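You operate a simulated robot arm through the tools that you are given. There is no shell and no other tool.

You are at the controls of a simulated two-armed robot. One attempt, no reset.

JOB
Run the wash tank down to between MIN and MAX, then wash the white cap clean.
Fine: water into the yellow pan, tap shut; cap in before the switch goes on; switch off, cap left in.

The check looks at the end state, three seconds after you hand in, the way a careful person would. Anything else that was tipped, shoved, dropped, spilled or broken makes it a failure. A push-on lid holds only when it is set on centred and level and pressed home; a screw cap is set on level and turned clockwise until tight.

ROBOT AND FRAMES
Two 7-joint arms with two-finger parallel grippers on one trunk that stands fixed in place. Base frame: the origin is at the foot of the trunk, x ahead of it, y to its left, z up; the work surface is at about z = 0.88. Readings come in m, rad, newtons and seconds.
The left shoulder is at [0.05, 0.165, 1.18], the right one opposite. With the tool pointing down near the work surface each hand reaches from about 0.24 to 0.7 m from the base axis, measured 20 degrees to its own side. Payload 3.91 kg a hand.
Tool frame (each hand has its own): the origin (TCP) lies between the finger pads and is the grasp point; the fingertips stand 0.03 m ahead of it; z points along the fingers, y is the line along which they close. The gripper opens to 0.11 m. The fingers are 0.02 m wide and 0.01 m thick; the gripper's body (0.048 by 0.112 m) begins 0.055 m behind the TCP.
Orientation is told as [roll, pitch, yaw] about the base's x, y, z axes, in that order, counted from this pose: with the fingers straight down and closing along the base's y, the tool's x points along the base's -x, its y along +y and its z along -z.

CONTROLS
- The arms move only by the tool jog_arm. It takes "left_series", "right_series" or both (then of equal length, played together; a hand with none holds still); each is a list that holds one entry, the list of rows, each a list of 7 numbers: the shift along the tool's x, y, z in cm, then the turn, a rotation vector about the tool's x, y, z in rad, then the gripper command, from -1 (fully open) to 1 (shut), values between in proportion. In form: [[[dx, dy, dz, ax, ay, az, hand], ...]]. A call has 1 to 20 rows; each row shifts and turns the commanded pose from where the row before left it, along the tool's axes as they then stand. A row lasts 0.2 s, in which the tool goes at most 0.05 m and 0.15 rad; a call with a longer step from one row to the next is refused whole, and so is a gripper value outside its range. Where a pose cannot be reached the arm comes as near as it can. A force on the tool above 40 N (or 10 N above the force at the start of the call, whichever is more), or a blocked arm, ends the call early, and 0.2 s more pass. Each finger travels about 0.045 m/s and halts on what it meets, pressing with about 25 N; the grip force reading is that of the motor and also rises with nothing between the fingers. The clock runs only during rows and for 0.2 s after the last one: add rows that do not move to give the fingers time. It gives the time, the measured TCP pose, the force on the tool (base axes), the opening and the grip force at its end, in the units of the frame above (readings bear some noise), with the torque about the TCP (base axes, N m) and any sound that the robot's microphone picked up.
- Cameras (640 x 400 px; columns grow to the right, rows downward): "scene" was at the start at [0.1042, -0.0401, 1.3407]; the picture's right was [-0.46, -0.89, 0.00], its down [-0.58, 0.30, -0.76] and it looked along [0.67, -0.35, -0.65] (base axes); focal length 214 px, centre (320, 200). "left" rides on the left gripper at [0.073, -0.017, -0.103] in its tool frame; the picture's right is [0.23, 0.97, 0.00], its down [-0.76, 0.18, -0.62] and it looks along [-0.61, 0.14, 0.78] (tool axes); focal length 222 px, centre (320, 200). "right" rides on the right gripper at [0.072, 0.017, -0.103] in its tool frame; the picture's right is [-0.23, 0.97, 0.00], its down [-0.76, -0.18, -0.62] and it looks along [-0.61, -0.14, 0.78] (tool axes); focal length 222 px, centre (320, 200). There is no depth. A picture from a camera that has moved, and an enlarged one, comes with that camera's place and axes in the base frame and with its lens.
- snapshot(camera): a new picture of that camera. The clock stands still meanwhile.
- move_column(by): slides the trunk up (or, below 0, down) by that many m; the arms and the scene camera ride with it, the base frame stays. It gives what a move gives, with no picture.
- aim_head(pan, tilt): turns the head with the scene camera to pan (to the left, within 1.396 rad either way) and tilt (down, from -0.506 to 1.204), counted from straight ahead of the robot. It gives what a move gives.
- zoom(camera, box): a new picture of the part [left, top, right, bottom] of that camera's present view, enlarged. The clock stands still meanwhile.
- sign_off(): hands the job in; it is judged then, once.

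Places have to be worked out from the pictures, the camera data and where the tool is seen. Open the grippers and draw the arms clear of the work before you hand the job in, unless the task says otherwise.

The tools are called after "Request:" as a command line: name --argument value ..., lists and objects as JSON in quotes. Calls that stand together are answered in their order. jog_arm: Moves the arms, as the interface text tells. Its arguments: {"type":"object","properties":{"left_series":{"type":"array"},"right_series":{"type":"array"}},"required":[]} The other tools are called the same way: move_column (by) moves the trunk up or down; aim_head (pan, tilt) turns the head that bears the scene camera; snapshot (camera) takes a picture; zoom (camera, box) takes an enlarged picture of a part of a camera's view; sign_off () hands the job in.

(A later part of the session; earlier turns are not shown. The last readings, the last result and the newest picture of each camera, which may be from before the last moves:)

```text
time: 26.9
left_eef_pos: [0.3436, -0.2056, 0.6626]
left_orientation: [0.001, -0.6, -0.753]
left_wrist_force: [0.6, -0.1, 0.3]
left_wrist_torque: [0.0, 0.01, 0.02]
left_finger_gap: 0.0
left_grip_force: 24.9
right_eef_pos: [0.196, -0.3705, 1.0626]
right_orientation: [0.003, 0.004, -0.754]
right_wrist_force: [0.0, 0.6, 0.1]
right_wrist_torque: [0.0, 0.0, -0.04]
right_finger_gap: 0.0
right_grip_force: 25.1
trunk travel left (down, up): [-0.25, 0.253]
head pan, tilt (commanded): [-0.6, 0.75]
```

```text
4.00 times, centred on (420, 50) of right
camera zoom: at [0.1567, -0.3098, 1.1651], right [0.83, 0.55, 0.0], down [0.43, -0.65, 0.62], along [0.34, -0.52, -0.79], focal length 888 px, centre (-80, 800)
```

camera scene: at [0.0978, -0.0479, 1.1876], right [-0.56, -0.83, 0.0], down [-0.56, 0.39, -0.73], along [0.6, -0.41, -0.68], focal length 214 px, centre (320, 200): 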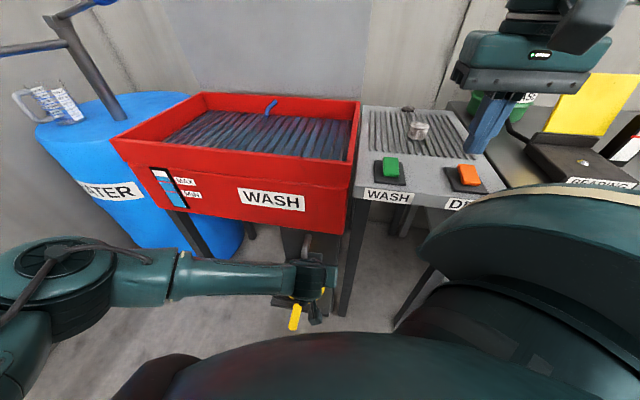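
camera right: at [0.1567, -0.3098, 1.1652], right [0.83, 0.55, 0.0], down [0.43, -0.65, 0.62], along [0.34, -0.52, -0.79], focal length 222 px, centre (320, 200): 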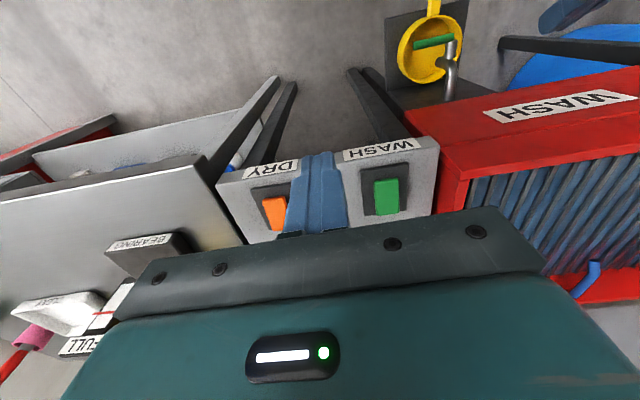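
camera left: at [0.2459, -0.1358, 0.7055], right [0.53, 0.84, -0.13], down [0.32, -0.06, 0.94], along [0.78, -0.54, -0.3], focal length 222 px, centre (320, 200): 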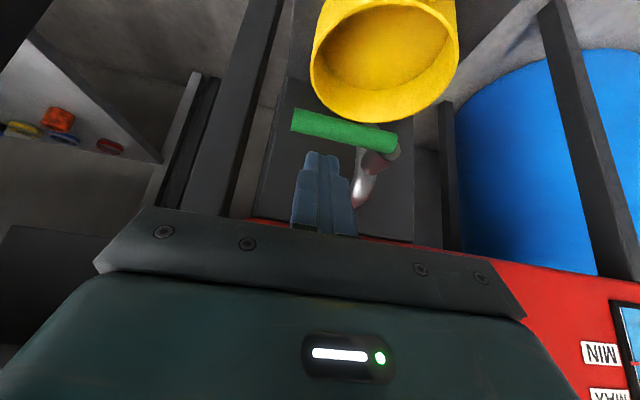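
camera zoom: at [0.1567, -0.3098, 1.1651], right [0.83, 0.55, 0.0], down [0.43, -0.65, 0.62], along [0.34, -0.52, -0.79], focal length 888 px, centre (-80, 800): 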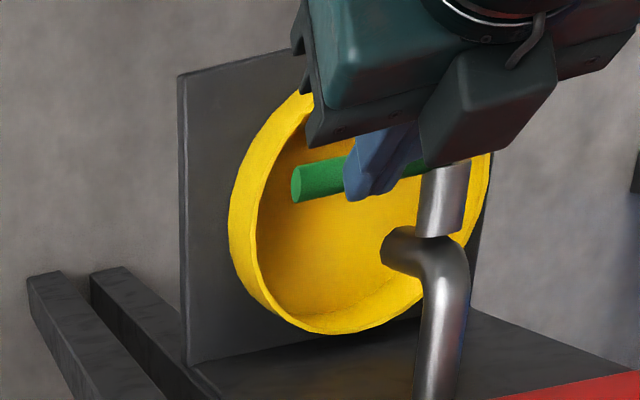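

The left tip hovers over the lever at l≈0.087, z≈0.638, and the scene view shows the gauge. I'll press down gently by about 1 cm past contact and read the force.

Request:
jog_arm --left_series '[[[0.62, 0, 0.91, 0, 0, 0, 1], [0.62, 0, 0.91, 0, 0, 0, 1], [0.34, 0, 0.5, 0, 0, 0, 1], [0.34, 0, 0.5, 0, 0, 0, 1]]]'

Request:
zoom --camera "left" --box '[240, 60, 480, 210]'

Request:
zoom --camera "right" --box '[340, 0, 500, 100]'

Request:
zoom --camera "scene" --box '[140, 155, 220, 215]'

```text
time: 27.6
left_eef_pos: [0.3401, -0.2058, 0.645]
left_orientation: [0.008, -0.608, -0.761]
left_wrist_force: [-12.2, 25.1, 29.4]
left_wrist_torque: [0.51, 0.04, -0.14]
left_finger_gap: 0.0
left_grip_force: 24.5
right_eef_pos: [0.1957, -0.3683, 1.0639]
right_orientation: [0.004, 0.0, -0.754]
right_wrist_force: [0.0, 0.0, 0.9]
right_wrist_torque: [-0.01, -0.03, 0.03]
right_finger_gap: 0.0002
right_grip_force: 25.5
trunk travel left (down, up): [-0.25, 0.253]
head pan, tilt (commanded): [-0.6, 0.75]
stopped in row 3 (left hand): the force on the tool passed its limit at 51 N (the readings are from after the stop); the commanded pose is now the measured one
```

```text
2.67 times, centred on (360, 135) of left
camera zoom: at [0.2432, -0.137, 0.6867], right [0.53, 0.84, -0.13], down [0.31, -0.06, 0.95], along [0.79, -0.55, -0.29], focal length 592 px, centre (213, 373)
```

zoom: 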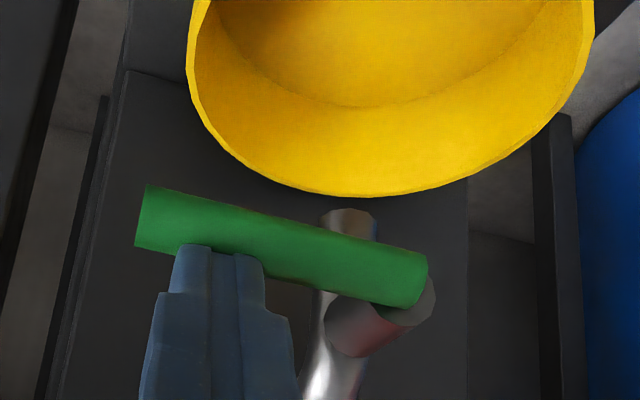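

```text
4.00 times, centred on (420, 50) of right
camera zoom: at [0.1546, -0.3077, 1.1668], right [0.83, 0.55, 0.0], down [0.43, -0.65, 0.62], along [0.35, -0.52, -0.78], focal length 888 px, centre (-80, 800)
```

zoom: 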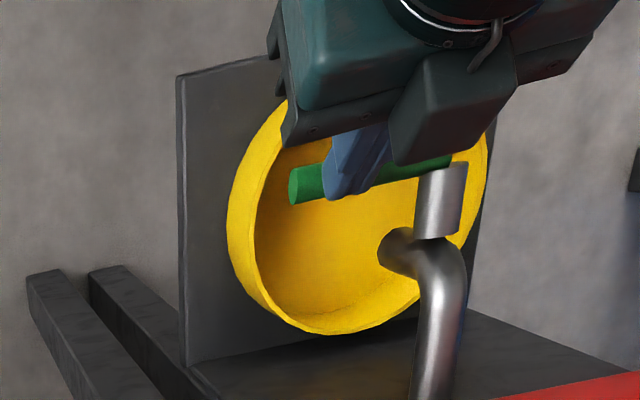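

```text
6.67 times, centred on (180, 185) of scene
camera zoom: at [0.0957, -0.0457, 1.1885], right [-0.56, -0.83, 0.0], down [-0.56, 0.38, -0.73], along [0.6, -0.41, -0.68], focal length 1430 px, centre (1253, 300)
```

zoom: 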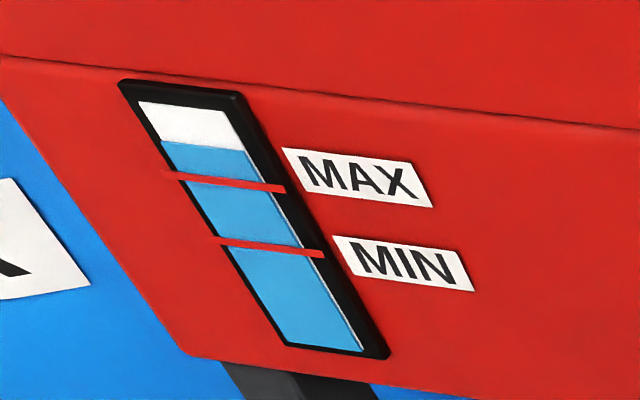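

Pressing down met a hard stop (about 50 N, lever unmoved, gauge unchanged), so the lever should turn upward. I'll back off, bring the left hand upright and turn it a quarter turn so its fingers can straddle the lever front and back.

Request:
jog_arm --left_series '[[[-1.28, 0, -2.76, 0, 0, 0, 1], [-1.28, 0, -2.76, 0, 0, 0, 1], [0, 0, 0, 0, 0.15, 0, 1], [0, 0, 0, 0, 0.15, 0, 1], [0, 0, 0, 0, 0.15, 0, 1], [0, 0, 0, 0, 0.15, 0, 1], [0, 0, 0, 0, 0, -0.143, 0.1], [0, 0, 0, 0, 0, -0.143, 0.1], [0, 0, 0, 0, 0, -0.143, 0.1], [0, 0, 0, 0, 0, -0.143, 0.1], [0, 0, 0, 0, 0, -0.143, 0.1], [0, 0, 0, 0, 0, -0.143, 0.1], [0, 0, 0, 0, 0, -0.143, 0.1], [0, 0, 0, 0, 0, -0.143, 0.1], [0, 0, 0, 0, 0, -0.143, 0.1], [0, 0, 0, 0, 0, -0.143, 0.1], [0, 0, 0, 0, 0, -0.143, 0.1]]]'

Request:
snapshot --camera "left"

Request:
snapshot --camera "scene"

Request:
zoom --camera "right" --box '[340, 0, 500, 100]'

```text
time: 31.2
left_eef_pos: [0.3346, -0.2, 0.7017]
left_orientation: [-0.007, -0.004, 0.82]
left_wrist_force: [0.4, -0.4, -0.9]
left_wrist_torque: [0.01, -0.04, 0.0]
left_finger_gap: 0.0496
left_grip_force: 0.1
right_eef_pos: [0.1973, -0.3714, 1.0613]
right_orientation: [0.003, 0.006, -0.754]
right_wrist_force: [0.3, 0.8, 0.0]
right_wrist_torque: [0.02, -0.01, 0.01]
right_finger_gap: 0.0
right_grip_force: 24.5
trunk travel left (down, up): [-0.25, 0.253]
head pan, tilt (commanded): [-0.6, 0.75]
```

```text
taken
camera left: at [0.2961, -0.2646, 0.8036], right [-0.87, 0.5, -0.01], down [0.39, 0.68, 0.62], along [0.32, 0.54, -0.78], focal length 222 px, centre (320, 200)
```

left: 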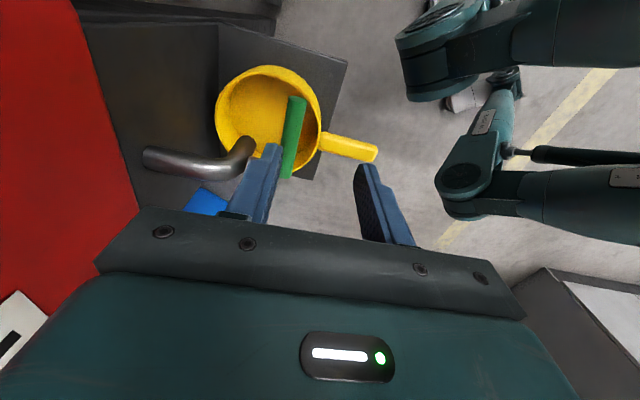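

```text
taken
camera scene: at [0.0978, -0.0478, 1.1876], right [-0.56, -0.83, 0.0], down [-0.56, 0.39, -0.73], along [0.6, -0.41, -0.68], focal length 214 px, centre (320, 200)
```

scene: 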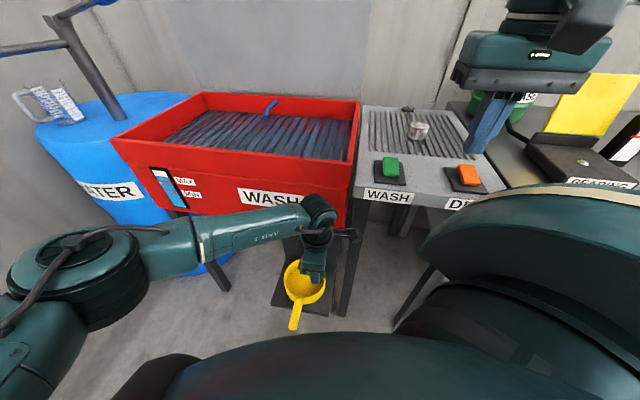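

```text
4.00 times, centred on (420, 50) of right
camera zoom: at [0.1567, -0.3098, 1.1651], right [0.83, 0.55, 0.0], down [0.43, -0.65, 0.62], along [0.34, -0.52, -0.79], focal length 888 px, centre (-80, 800)
```

zoom: 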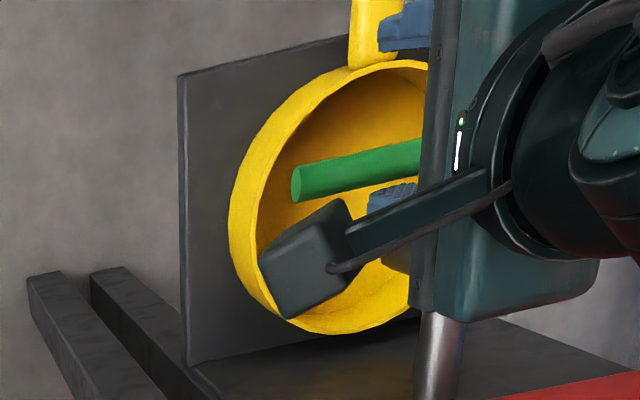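

The lever shows left of the finger gap, so I need to shift about 2.6 cm toward the tank, then descend. I'll do the shift and go down partway, then check alignment.

Request:
jog_arm --left_series '[[[0.25, -2.6, 0, 0, 0, 0, 0.1], [0, 0, 2, 0, 0, 0, 0.1], [0, 0, 2, 0, 0, 0, 0.1], [0, 0, 0, 0, 0, 0, 0.1]]]'

Request:
snapshot --camera "left"

Request:
zoom --camera "right" --box '[340, 0, 500, 100]'

```text
time: 32.2
left_eef_pos: [0.3505, -0.2035, 0.659]
left_orientation: [-0.008, -0.004, 0.817]
left_wrist_force: [-0.2, -0.4, 0.5]
left_wrist_torque: [0.02, -0.01, -0.04]
left_finger_gap: 0.0494
left_grip_force: 0.0
left hand out of reach, approached as far as the arm can: row 1, 3
right_eef_pos: [0.198, -0.3706, 1.0618]
right_orientation: [0.001, 0.003, -0.754]
right_wrist_force: [-0.7, 0.8, 0.6]
right_wrist_torque: [0.01, 0.01, -0.01]
right_finger_gap: 0.0001
right_grip_force: 25.3
trunk travel left (down, up): [-0.25, 0.253]
head pan, tilt (commanded): [-0.6, 0.75]
```

```text
taken
camera left: at [0.3122, -0.2679, 0.7609], right [-0.86, 0.5, -0.01], down [0.39, 0.68, 0.62], along [0.32, 0.54, -0.78], focal length 222 px, centre (320, 200)
```

left: 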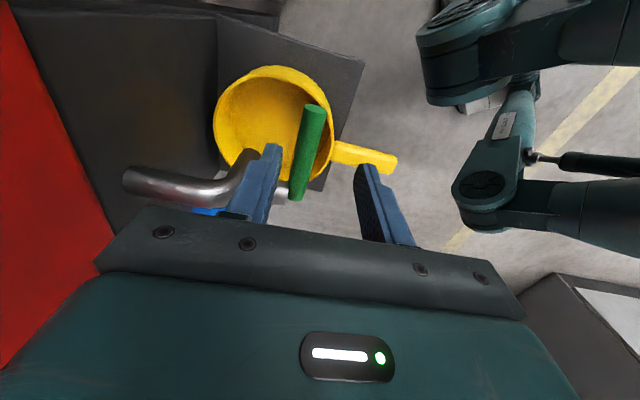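

```text
4.00 times, centred on (420, 50) of right
camera zoom: at [0.1567, -0.3098, 1.1652], right [0.83, 0.55, 0.0], down [0.43, -0.65, 0.62], along [0.34, -0.52, -0.79], focal length 888 px, centre (-80, 800)
```

zoom: 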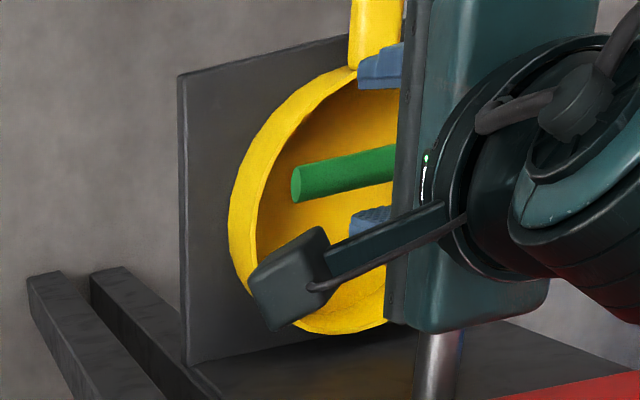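

The arm settles at n≈0.395, l≈0.093 (slightly limited), which still puts the lever between the fingers. I'll open them a bit more and lower the trunk 4.5 cm so the fingers straddle the lever.

Request:
jog_arm --left_series '[[[0, 0, 0, 0, 0, 0, -0.27], [0, 0, 0, 0, 0, 0, -0.27]]]'

Request:
move_column --by -0.045

Request:
snapshot --camera "left"

Request:
zoom --camera "right" --box '[340, 0, 500, 100]'

```text
time: 32.8
left_eef_pos: [0.35, -0.2048, 0.6591]
left_orientation: [-0.008, -0.004, 0.817]
left_wrist_force: [0.4, -0.3, 0.9]
left_wrist_torque: [0.01, -0.01, 0.01]
left_finger_gap: 0.0698
left_grip_force: 0.1
right_eef_pos: [0.1979, -0.3712, 1.0618]
right_orientation: [0.002, 0.003, -0.755]
right_wrist_force: [1.2, 0.5, 0.0]
right_wrist_torque: [-0.02, 0.01, -0.02]
right_finger_gap: 0.0001
right_grip_force: 25.0
trunk travel left (down, up): [-0.25, 0.253]
head pan, tilt (commanded): [-0.6, 0.75]
```

```text
time: 33.7
left_eef_pos: [0.3491, -0.2039, 0.6137]
left_orientation: [-0.008, -0.004, 0.817]
left_wrist_force: [0.6, 0.0, 0.8]
left_wrist_torque: [-0.02, 0.01, 0.01]
left_finger_gap: 0.0697
left_grip_force: 0.1
right_eef_pos: [0.1972, -0.3708, 1.0163]
right_orientation: [0.0, 0.004, -0.754]
right_wrist_force: [0.3, 1.2, 0.9]
right_wrist_torque: [-0.01, -0.01, 0.05]
right_finger_gap: 0.0
right_grip_force: 25.1
trunk travel left (down, up): [-0.205, 0.298]
head pan, tilt (commanded): [-0.6, 0.75]
```

```text
taken
camera left: at [0.3121, -0.268, 0.7164], right [-0.86, 0.5, -0.01], down [0.39, 0.68, 0.62], along [0.32, 0.54, -0.78], focal length 222 px, centre (320, 200)
```

left: 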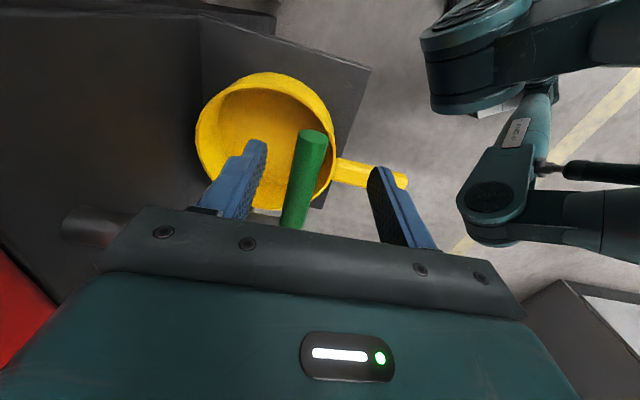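

```text
4.00 times, centred on (420, 50) of right
camera zoom: at [0.1566, -0.3097, 1.1202], right [0.83, 0.55, 0.0], down [0.43, -0.65, 0.62], along [0.34, -0.52, -0.78], focal length 888 px, centre (-80, 800)
```

zoom: 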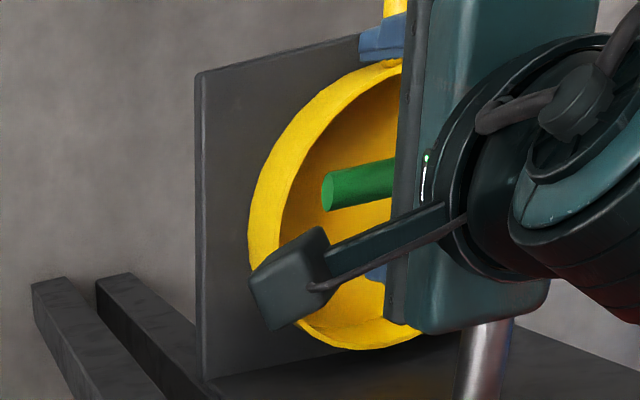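

The lever lies between the left fingers at the TCP height. I'll close on it and read gap and force.

Request:
jog_arm --left_series '[[[0, 0, 0, 0, 0, 0, 1], [0, 0, 0, 0, 0, 0, 1], [0, 0, 0, 0, 0, 0, 1], [0, 0, 0, 0, 0, 0, 1], [0, 0, 0, 0, 0, 0, 1]]]'

Request:
snapshot --camera "left"

```text
time: 34.6
left_eef_pos: [0.3567, -0.2107, 0.6157]
left_orientation: [-0.039, 0.003, 0.818]
left_wrist_force: [33.9, -38.0, -11.1]
left_wrist_torque: [-0.46, 0.25, -0.58]
left_finger_gap: 0.0174
left_grip_force: 25.3
right_eef_pos: [0.2001, -0.3726, 1.0148]
right_orientation: [0.002, 0.007, -0.754]
right_wrist_force: [0.4, 0.2, 0.0]
right_wrist_torque: [0.01, 0.03, 0.0]
right_finger_gap: 0.0004
right_grip_force: 24.6
trunk travel left (down, up): [-0.205, 0.298]
head pan, tilt (commanded): [-0.6, 0.75]
stopped in row 4 (left hand): the force on the tool passed its limit at 44 N (the readings are from after the stop); the commanded pose is now the measured one
```

```text
taken
camera left: at [0.3175, -0.2719, 0.7189], right [-0.86, 0.5, -0.04], down [0.38, 0.69, 0.61], along [0.33, 0.52, -0.79], focal length 222 px, centre (320, 200)
```

left: 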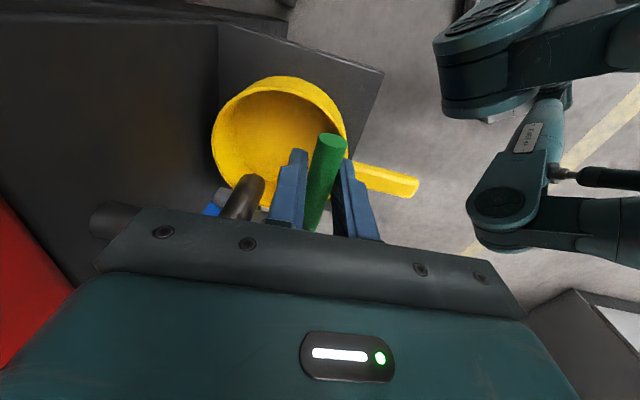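

The fingers hold the lever (gap 17 mm) and pulled the hand about 1 cm toward the tank. I'll hold one beat to let the force settle.

Request:
jog_arm --left_series '[[[0, 0, 0, 0, 0, 0, 1], [0, 0, 0, 0, 0, 0, 1]]]'

```text
time: 35.2
left_eef_pos: [0.357, -0.209, 0.6157]
left_orientation: [-0.034, 0.0, 0.816]
left_wrist_force: [35.4, -34.8, -0.7]
left_wrist_torque: [-0.18, -0.12, -0.51]
left_finger_gap: 0.0205
left_grip_force: 24.5
right_eef_pos: [0.1977, -0.3731, 1.0159]
right_orientation: [0.002, 0.008, -0.753]
right_wrist_force: [-0.7, 0.5, 0.5]
right_wrist_torque: [0.02, -0.01, -0.03]
right_finger_gap: 0.0
right_grip_force: 24.8
trunk travel left (down, up): [-0.205, 0.298]
head pan, tilt (commanded): [-0.6, 0.75]
```

Grip holds but the arm is being drawn sideways. I'll try a small lift of the lever along its arc to see whether it turns that way.

Request:
jog_arm --left_series '[[[0, -0.2, -0.4, 0, 0, 0, 1], [0, -0.2, -0.4, 0, 0, 0, 1], [0, 0, -0.4, 0, 0, 0, 1]]]'

Request:
zoom --camera "left" --box '[200, 60, 440, 210]'

Request:
zoom --camera "right" --box '[340, 0, 500, 100]'

```text
time: 36.0
left_eef_pos: [0.3592, -0.2085, 0.6233]
left_orientation: [-0.031, 0.008, 0.813]
left_wrist_force: [27.6, -41.9, -23.6]
left_wrist_torque: [-1.06, 0.5, -1.0]
left_finger_gap: 0.016
left_grip_force: 44.8
left hand out of reach, approached as far as the arm can: row 2
right_eef_pos: [0.1985, -0.3729, 1.0141]
right_orientation: [0.003, 0.009, -0.754]
right_wrist_force: [-0.1, 0.5, -0.6]
right_wrist_torque: [-0.03, 0.02, 0.02]
right_finger_gap: 0.0002
right_grip_force: 25.3
trunk travel left (down, up): [-0.205, 0.298]
head pan, tilt (commanded): [-0.6, 0.75]
```

```text
2.67 times, centred on (320, 135) of left
camera zoom: at [0.3202, -0.2704, 0.7275], right [-0.86, 0.5, -0.03], down [0.38, 0.69, 0.61], along [0.33, 0.52, -0.79], focal length 592 px, centre (320, 373)
```

zoom: 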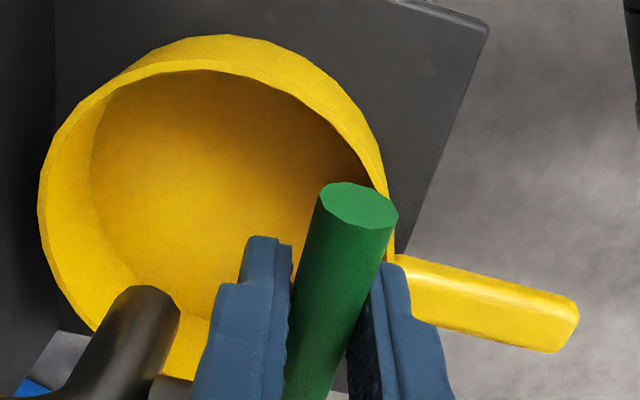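

```text
4.00 times, centred on (420, 50) of right
camera zoom: at [0.159, -0.3121, 1.1185], right [0.83, 0.55, 0.0], down [0.44, -0.66, 0.62], along [0.34, -0.51, -0.79], focal length 888 px, centre (-80, 800)
```

zoom: 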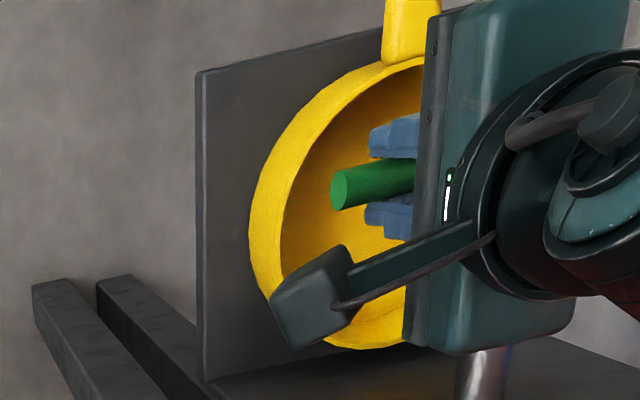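

The lever end has risen about 1 cm and the hand followed, so it opens upward. I'll carry it further along its arc and check the gauge and pan.

Request:
jog_arm --left_series '[[[-0.34, 0, -1.1, 0, 0, 0, 1], [-0.62, 0, -1.0, 0, 0, 0, 1]]]'

Request:
zoom --camera "left" --box '[200, 60, 440, 210]'

Request:
zoom --camera "right" --box '[340, 0, 500, 100]'

Request:
snapshot --camera "scene"

```text
time: 36.6
left_eef_pos: [0.3642, -0.2026, 0.6455]
left_orientation: [-0.032, 0.008, 0.815]
left_wrist_force: [25.1, -41.5, -21.6]
left_wrist_torque: [-1.63, 0.1, -0.71]
left_finger_gap: 0.0162
left_grip_force: 45.1
right_eef_pos: [0.1991, -0.3737, 1.0142]
right_orientation: [0.004, 0.008, -0.754]
right_wrist_force: [-0.4, -0.4, 0.7]
right_wrist_torque: [0.0, -0.03, 0.01]
right_finger_gap: 0.0
right_grip_force: 24.9
trunk travel left (down, up): [-0.205, 0.298]
head pan, tilt (commanded): [-0.6, 0.75]
```

```text
2.67 times, centred on (320, 135) of left
camera zoom: at [0.3261, -0.2639, 0.7492], right [-0.86, 0.5, -0.03], down [0.38, 0.69, 0.61], along [0.33, 0.52, -0.79], focal length 592 px, centre (320, 373)
```

zoom: 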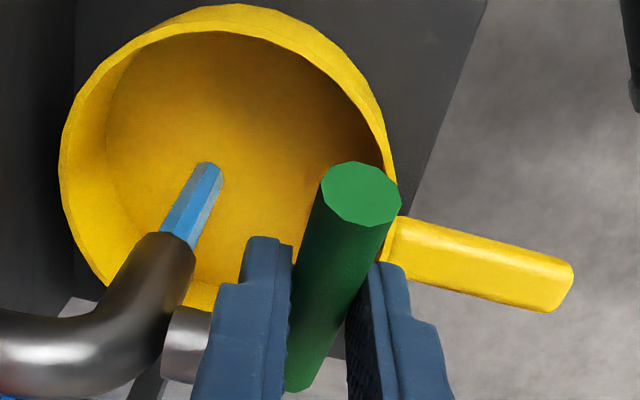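

```text
4.00 times, centred on (420, 50) of right
camera zoom: at [0.1589, -0.3121, 1.1188], right [0.83, 0.55, 0.0], down [0.44, -0.66, 0.62], along [0.34, -0.51, -0.79], focal length 888 px, centre (-80, 800)
```

zoom: 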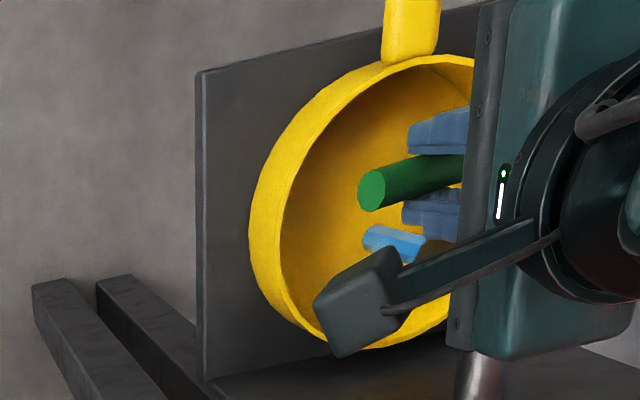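

```text
taken
camera scene: at [0.1, -0.0502, 1.1422], right [-0.56, -0.83, 0.0], down [-0.56, 0.39, -0.73], along [0.6, -0.41, -0.68], focal length 214 px, centre (320, 200)
```

scene: 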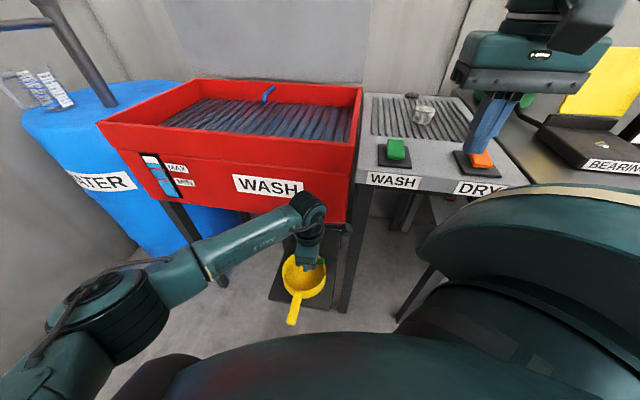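

Water is now running from the spout into the pan. I'll check the gauge level.

Request:
zoom --camera "scene" --box '[130, 145, 200, 205]'

Request:
jog_arm --left_series '[[[0, 0, 0, 0, 0, 0, 1], [0, 0, 0, 0, 0, 0, 1], [0, 0, 0, 0, 0, 0, 1]]]'

Request:
zoom --camera "scene" --box '[130, 145, 200, 205]'

Request:
zoom --camera "left" --box '[200, 60, 440, 210]'

```text
6.67 times, centred on (165, 175) of scene
camera zoom: at [0.1, -0.0502, 1.1422], right [-0.56, -0.83, 0.0], down [-0.56, 0.39, -0.73], along [0.6, -0.41, -0.68], focal length 1430 px, centre (1353, 367)
```

zoom: 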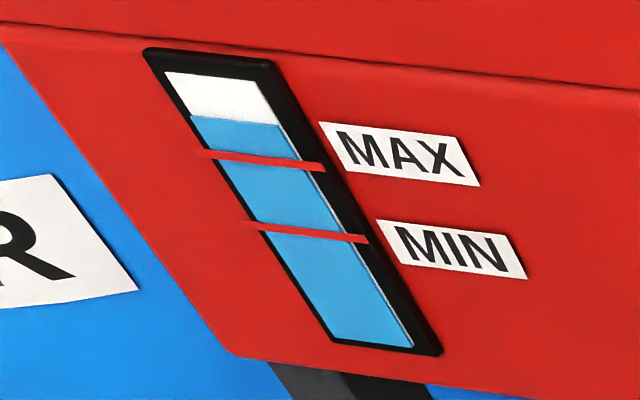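

```text
time: 37.4
left_eef_pos: [0.365, -0.2021, 0.6457]
left_orientation: [-0.034, 0.009, 0.816]
left_wrist_force: [23.6, -43.6, -18.1]
left_wrist_torque: [-1.53, 0.01, -0.69]
left_finger_gap: 0.0156
left_grip_force: 44.8
right_eef_pos: [0.1986, -0.372, 1.0138]
right_orientation: [0.005, 0.007, -0.753]
right_wrist_force: [-0.2, -0.1, 0.2]
right_wrist_torque: [-0.02, 0.02, -0.02]
right_finger_gap: 0.0
right_grip_force: 24.9
trunk travel left (down, up): [-0.205, 0.298]
head pan, tilt (commanded): [-0.6, 0.75]
```

```text
6.67 times, centred on (165, 175) of scene
camera zoom: at [0.0999, -0.0502, 1.1422], right [-0.56, -0.83, 0.0], down [-0.56, 0.39, -0.73], along [0.6, -0.41, -0.68], focal length 1430 px, centre (1353, 367)
```

zoom: 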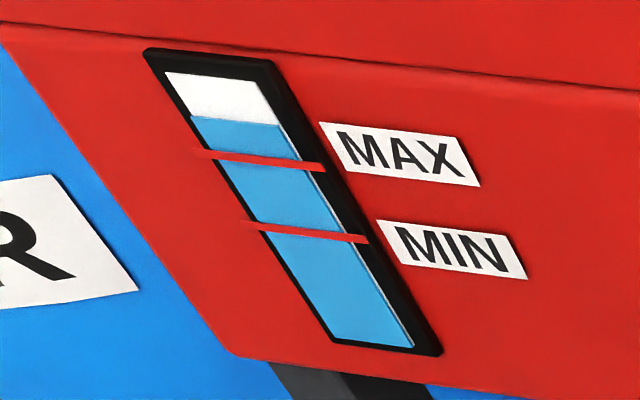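

```text
2.67 times, centred on (320, 135) of left
camera zoom: at [0.3262, -0.2638, 0.7494], right [-0.86, 0.5, -0.03], down [0.38, 0.69, 0.61], along [0.33, 0.52, -0.79], focal length 592 px, centre (320, 373)
```

zoom: 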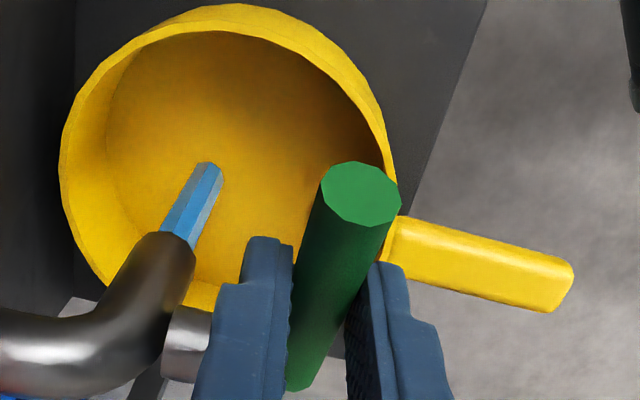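

The level is falling slowly (about a pixel per 0.8 s). I'll hold for 4 s and recheck gauge and pan.

Request:
jog_arm --left_series '[[[0, 0, 0, 0, 0, 0, 1], [0, 0, 0, 0, 0, 0, 1], [0, 0, 0, 0, 0, 0, 1], [0, 0, 0, 0, 0, 0, 1], [0, 0, 0, 0, 0, 0, 1], [0, 0, 0, 0, 0, 0, 1], [0, 0, 0, 0, 0, 0, 1], [0, 0, 0, 0, 0, 0, 1], [0, 0, 0, 0, 0, 0, 1], [0, 0, 0, 0, 0, 0, 1], [0, 0, 0, 0, 0, 0, 1], [0, 0, 0, 0, 0, 0, 1], [0, 0, 0, 0, 0, 0, 1], [0, 0, 0, 0, 0, 0, 1], [0, 0, 0, 0, 0, 0, 1], [0, 0, 0, 0, 0, 0, 1], [0, 0, 0, 0, 0, 0, 1], [0, 0, 0, 0, 0, 0, 1], [0, 0, 0, 0, 0, 0, 1], [0, 0, 0, 0, 0, 0, 1]]]'

Request:
zoom --camera "scene" --box '[130, 145, 200, 205]'

Request:
zoom --camera "left" --box '[200, 60, 440, 210]'

```text
time: 41.6
left_eef_pos: [0.3665, -0.2031, 0.6455]
left_orientation: [-0.034, 0.009, 0.814]
left_wrist_force: [24.9, -42.5, -7.3]
left_wrist_torque: [-1.33, -0.3, -0.71]
left_finger_gap: 0.0157
left_grip_force: 45.1
right_eef_pos: [0.198, -0.3733, 1.0156]
right_orientation: [0.004, 0.007, -0.755]
right_wrist_force: [-0.1, -0.3, -0.7]
right_wrist_torque: [-0.02, -0.01, 0.0]
right_finger_gap: 0.0
right_grip_force: 25.3
trunk travel left (down, up): [-0.205, 0.298]
head pan, tilt (commanded): [-0.6, 0.75]
```

```text
6.67 times, centred on (165, 175) of scene
camera zoom: at [0.0993, -0.0499, 1.1423], right [-0.56, -0.83, 0.0], down [-0.56, 0.39, -0.73], along [0.6, -0.41, -0.68], focal length 1430 px, centre (1353, 367)
```

zoom: 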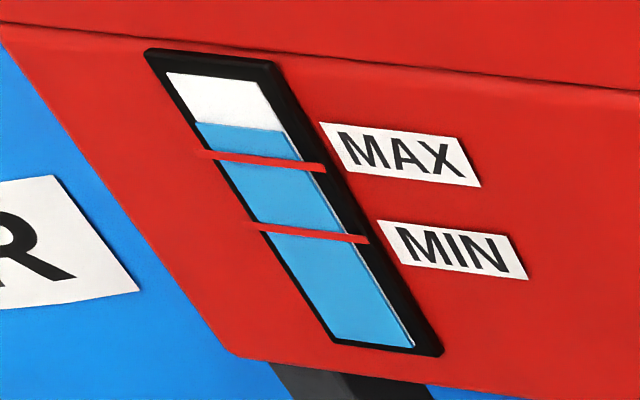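

```text
2.67 times, centred on (320, 135) of left
camera zoom: at [0.3261, -0.2637, 0.7496], right [-0.86, 0.5, -0.03], down [0.38, 0.69, 0.61], along [0.33, 0.52, -0.79], focal length 592 px, centre (320, 373)
```

zoom: 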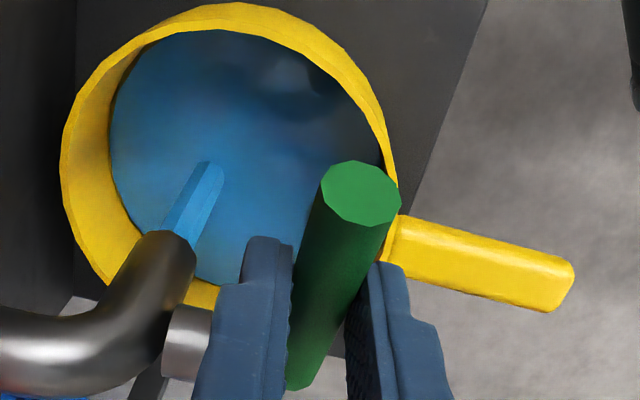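

Level down about 7 px in 4.2 s; the pan's bottom is covered. I'll keep it running for another 8 s, then compare the pan's fill with the gauge.

Request:
jog_arm --left_series '[[[0, 0, 0, 0, 0, 0, 1], [0, 0, 0, 0, 0, 0, 1], [0, 0, 0, 0, 0, 0, 1], [0, 0, 0, 0, 0, 0, 1], [0, 0, 0, 0, 0, 0, 1], [0, 0, 0, 0, 0, 0, 1], [0, 0, 0, 0, 0, 0, 1], [0, 0, 0, 0, 0, 0, 1], [0, 0, 0, 0, 0, 0, 1], [0, 0, 0, 0, 0, 0, 1], [0, 0, 0, 0, 0, 0, 1], [0, 0, 0, 0, 0, 0, 1], [0, 0, 0, 0, 0, 0, 1], [0, 0, 0, 0, 0, 0, 1], [0, 0, 0, 0, 0, 0, 1], [0, 0, 0, 0, 0, 0, 1], [0, 0, 0, 0, 0, 0, 1], [0, 0, 0, 0, 0, 0, 1], [0, 0, 0, 0, 0, 0, 1], [0, 0, 0, 0, 0, 0, 1]]]'

Request:
zoom --camera "left" --box '[200, 60, 440, 210]'

Request:
jog_arm --left_series '[[[0, 0, 0, 0, 0, 0, 1], [0, 0, 0, 0, 0, 0, 1], [0, 0, 0, 0, 0, 0, 1], [0, 0, 0, 0, 0, 0, 1], [0, 0, 0, 0, 0, 0, 1], [0, 0, 0, 0, 0, 0, 1], [0, 0, 0, 0, 0, 0, 1], [0, 0, 0, 0, 0, 0, 1], [0, 0, 0, 0, 0, 0, 1], [0, 0, 0, 0, 0, 0, 1], [0, 0, 0, 0, 0, 0, 1], [0, 0, 0, 0, 0, 0, 1], [0, 0, 0, 0, 0, 0, 1], [0, 0, 0, 0, 0, 0, 1], [0, 0, 0, 0, 0, 0, 1], [0, 0, 0, 0, 0, 0, 1], [0, 0, 0, 0, 0, 0, 1], [0, 0, 0, 0, 0, 0, 1], [0, 0, 0, 0, 0, 0, 1], [0, 0, 0, 0, 0, 0, 1]]]'

Request:
zoom --camera "scene" --box '[130, 145, 200, 205]'

Request:
zoom --camera "left" --box '[200, 60, 440, 210]'

```text
time: 45.8
left_eef_pos: [0.3659, -0.2014, 0.6461]
left_orientation: [-0.035, 0.008, 0.814]
left_wrist_force: [27.0, -42.4, -5.8]
left_wrist_torque: [-1.27, -0.44, -0.65]
left_finger_gap: 0.0157
left_grip_force: 44.5
right_eef_pos: [0.1983, -0.3744, 1.0161]
right_orientation: [0.004, 0.008, -0.755]
right_wrist_force: [-0.1, -0.8, 0.8]
right_wrist_torque: [0.01, -0.03, 0.01]
right_finger_gap: 0.0002
right_grip_force: 24.9
trunk travel left (down, up): [-0.205, 0.298]
head pan, tilt (commanded): [-0.6, 0.75]
```

```text
2.67 times, centred on (320, 135) of left
camera zoom: at [0.3261, -0.2636, 0.7497], right [-0.86, 0.5, -0.03], down [0.38, 0.69, 0.61], along [0.33, 0.52, -0.79], focal length 592 px, centre (320, 373)
```

zoom: 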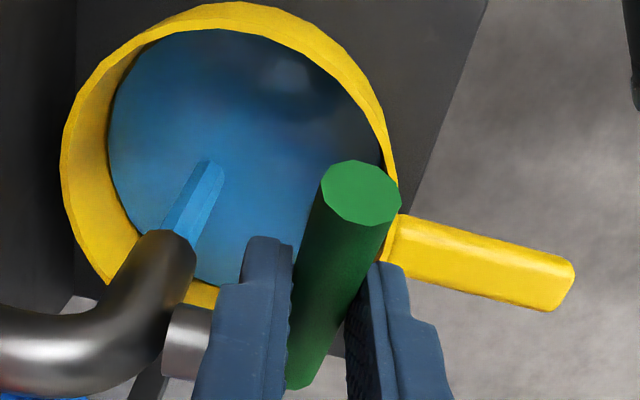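

```text
time: 50.0
left_eef_pos: [0.3656, -0.2019, 0.6459]
left_orientation: [-0.035, 0.007, 0.815]
left_wrist_force: [26.9, -40.7, -3.1]
left_wrist_torque: [-1.17, -0.5, -0.66]
left_finger_gap: 0.0158
left_grip_force: 44.6
right_eef_pos: [0.1978, -0.3726, 1.0144]
right_orientation: [0.003, 0.007, -0.753]
right_wrist_force: [0.4, -0.4, -0.2]
right_wrist_torque: [0.0, 0.04, -0.02]
right_finger_gap: 0.0
right_grip_force: 25.3
trunk travel left (down, up): [-0.205, 0.298]
head pan, tilt (commanded): [-0.6, 0.75]
```

```text
6.67 times, centred on (165, 175) of scene
camera zoom: at [0.0992, -0.0497, 1.1423], right [-0.56, -0.83, 0.0], down [-0.56, 0.39, -0.73], along [0.6, -0.41, -0.68], focal length 1430 px, centre (1353, 367)
```

zoom: 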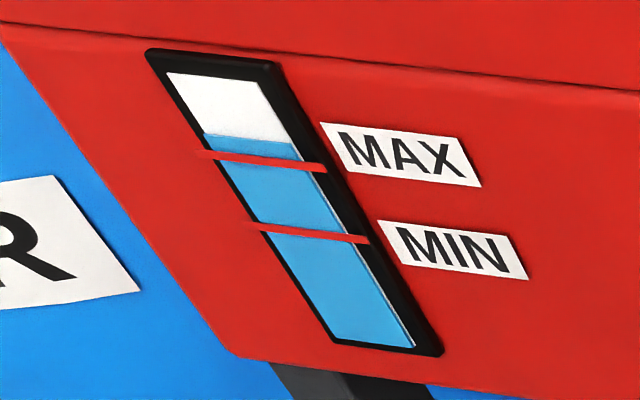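

```text
2.67 times, centred on (320, 135) of left
camera zoom: at [0.3261, -0.2635, 0.7498], right [-0.86, 0.5, -0.03], down [0.38, 0.69, 0.61], along [0.33, 0.52, -0.79], focal length 592 px, centre (320, 373)
```

zoom: 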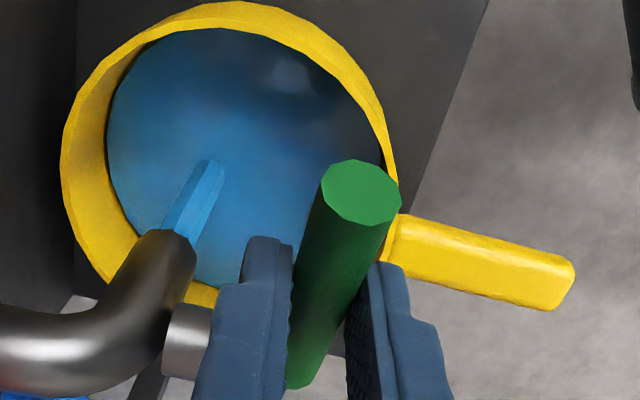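

Level falls about 1.3 px/s in this view; MAX sits at about 157 and MIN at 227 on the same edge, so about 20 s more brings it just below MAX. The pan is rising only slowly, so I'll hold for 16 s and check again.

Request:
jog_arm --left_series '[[[0, 0, 0, 0, 0, 0, 1], [0, 0, 0, 0, 0, 0, 1], [0, 0, 0, 0, 0, 0, 1], [0, 0, 0, 0, 0, 0, 1], [0, 0, 0, 0, 0, 0, 1], [0, 0, 0, 0, 0, 0, 1], [0, 0, 0, 0, 0, 0, 1], [0, 0, 0, 0, 0, 0, 1], [0, 0, 0, 0, 0, 0, 1], [0, 0, 0, 0, 0, 0, 1], [0, 0, 0, 0, 0, 0, 1], [0, 0, 0, 0, 0, 0, 1], [0, 0, 0, 0, 0, 0, 1], [0, 0, 0, 0, 0, 0, 1], [0, 0, 0, 0, 0, 0, 1], [0, 0, 0, 0, 0, 0, 1], [0, 0, 0, 0, 0, 0, 1], [0, 0, 0, 0, 0, 0, 1], [0, 0, 0, 0, 0, 0, 1], [0, 0, 0, 0, 0, 0, 1]]]'

Request:
jog_arm --left_series '[[[0, 0, 0, 0, 0, 0, 1], [0, 0, 0, 0, 0, 0, 1], [0, 0, 0, 0, 0, 0, 1], [0, 0, 0, 0, 0, 0, 1], [0, 0, 0, 0, 0, 0, 1], [0, 0, 0, 0, 0, 0, 1], [0, 0, 0, 0, 0, 0, 1], [0, 0, 0, 0, 0, 0, 1], [0, 0, 0, 0, 0, 0, 1], [0, 0, 0, 0, 0, 0, 1], [0, 0, 0, 0, 0, 0, 1], [0, 0, 0, 0, 0, 0, 1], [0, 0, 0, 0, 0, 0, 1], [0, 0, 0, 0, 0, 0, 1], [0, 0, 0, 0, 0, 0, 1], [0, 0, 0, 0, 0, 0, 1], [0, 0, 0, 0, 0, 0, 1], [0, 0, 0, 0, 0, 0, 1], [0, 0, 0, 0, 0, 0, 1], [0, 0, 0, 0, 0, 0, 1]]]'

Request:
zoom --camera "left" --box '[200, 60, 440, 210]'

Request:
jog_arm --left_series '[[[0, 0, 0, 0, 0, 0, 1], [0, 0, 0, 0, 0, 0, 1], [0, 0, 0, 0, 0, 0, 1], [0, 0, 0, 0, 0, 0, 1], [0, 0, 0, 0, 0, 0, 1], [0, 0, 0, 0, 0, 0, 1], [0, 0, 0, 0, 0, 0, 1], [0, 0, 0, 0, 0, 0, 1], [0, 0, 0, 0, 0, 0, 1], [0, 0, 0, 0, 0, 0, 1], [0, 0, 0, 0, 0, 0, 1], [0, 0, 0, 0, 0, 0, 1], [0, 0, 0, 0, 0, 0, 1], [0, 0, 0, 0, 0, 0, 1], [0, 0, 0, 0, 0, 0, 1], [0, 0, 0, 0, 0, 0, 1], [0, 0, 0, 0, 0, 0, 1], [0, 0, 0, 0, 0, 0, 1], [0, 0, 0, 0, 0, 0, 1], [0, 0, 0, 0, 0, 0, 1]]]'

Request:
zoom --camera "scene" --box '[130, 145, 200, 205]'

Request:
zoom --camera "left" --box '[200, 60, 440, 210]'

```text
time: 54.2
left_eef_pos: [0.3651, -0.2029, 0.6463]
left_orientation: [-0.034, 0.007, 0.814]
left_wrist_force: [26.8, -39.6, -2.5]
left_wrist_torque: [-1.1, -0.54, -0.65]
left_finger_gap: 0.0156
left_grip_force: 45.7
right_eef_pos: [0.1983, -0.3735, 1.0155]
right_orientation: [0.005, 0.008, -0.753]
right_wrist_force: [0.3, 0.9, -0.2]
right_wrist_torque: [0.01, 0.0, 0.06]
right_finger_gap: 0.0
right_grip_force: 25.2
trunk travel left (down, up): [-0.205, 0.298]
head pan, tilt (commanded): [-0.6, 0.75]
```

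```text
time: 58.4
left_eef_pos: [0.3645, -0.2016, 0.6476]
left_orientation: [-0.034, 0.007, 0.816]
left_wrist_force: [27.6, -39.8, -1.3]
left_wrist_torque: [-1.13, -0.65, -0.63]
left_finger_gap: 0.0158
left_grip_force: 45.2
right_eef_pos: [0.1976, -0.3738, 1.0158]
right_orientation: [0.003, 0.008, -0.752]
right_wrist_force: [-0.9, 0.0, -0.3]
right_wrist_torque: [-0.03, -0.01, 0.02]
right_finger_gap: 0.0
right_grip_force: 25.5
trunk travel left (down, up): [-0.205, 0.298]
head pan, tilt (commanded): [-0.6, 0.75]
```

```text
2.67 times, centred on (320, 135) of left
camera zoom: at [0.3262, -0.2634, 0.7499], right [-0.86, 0.5, -0.03], down [0.38, 0.69, 0.61], along [0.33, 0.52, -0.79], focal length 592 px, centre (320, 373)
```

zoom: 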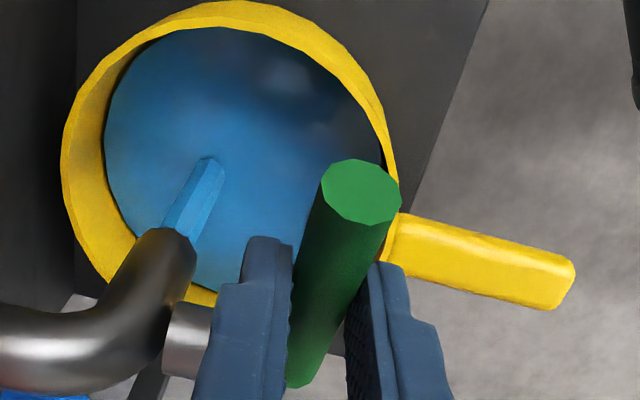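

```text
time: 62.6
left_eef_pos: [0.3664, -0.2026, 0.647]
left_orientation: [-0.036, 0.005, 0.816]
left_wrist_force: [25.9, -39.0, -1.0]
left_wrist_torque: [-1.1, -0.65, -0.65]
left_finger_gap: 0.0157
left_grip_force: 45.4
right_eef_pos: [0.1994, -0.3725, 1.0155]
right_orientation: [0.004, 0.007, -0.754]
right_wrist_force: [-0.5, 0.6, 0.0]
right_wrist_torque: [-0.01, 0.0, 0.0]
right_finger_gap: 0.0001
right_grip_force: 25.0
trunk travel left (down, up): [-0.205, 0.298]
head pan, tilt (commanded): [-0.6, 0.75]
```

```text
6.67 times, centred on (165, 175) of scene
camera zoom: at [0.099, -0.0496, 1.1424], right [-0.56, -0.83, 0.0], down [-0.56, 0.39, -0.73], along [0.6, -0.41, -0.68], focal length 1430 px, centre (1353, 367)
```

zoom: 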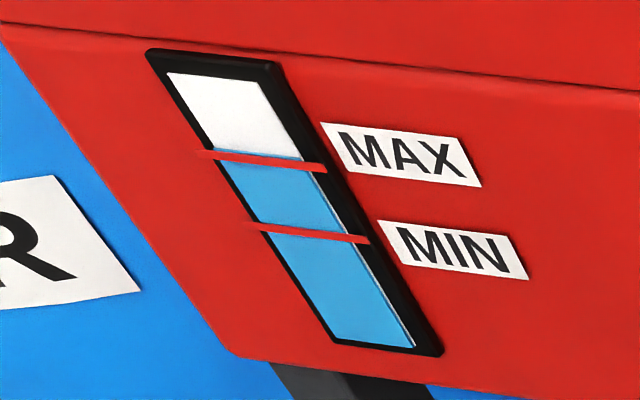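

```text
2.67 times, centred on (320, 135) of left
camera zoom: at [0.3262, -0.2633, 0.7499], right [-0.86, 0.5, -0.03], down [0.38, 0.69, 0.61], along [0.33, 0.52, -0.79], focal length 592 px, centre (320, 373)
```

zoom: 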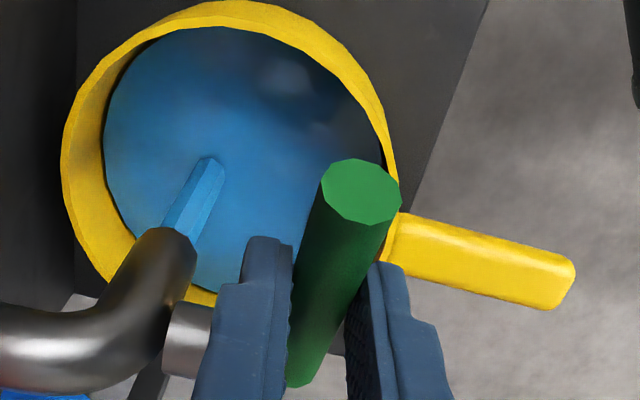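

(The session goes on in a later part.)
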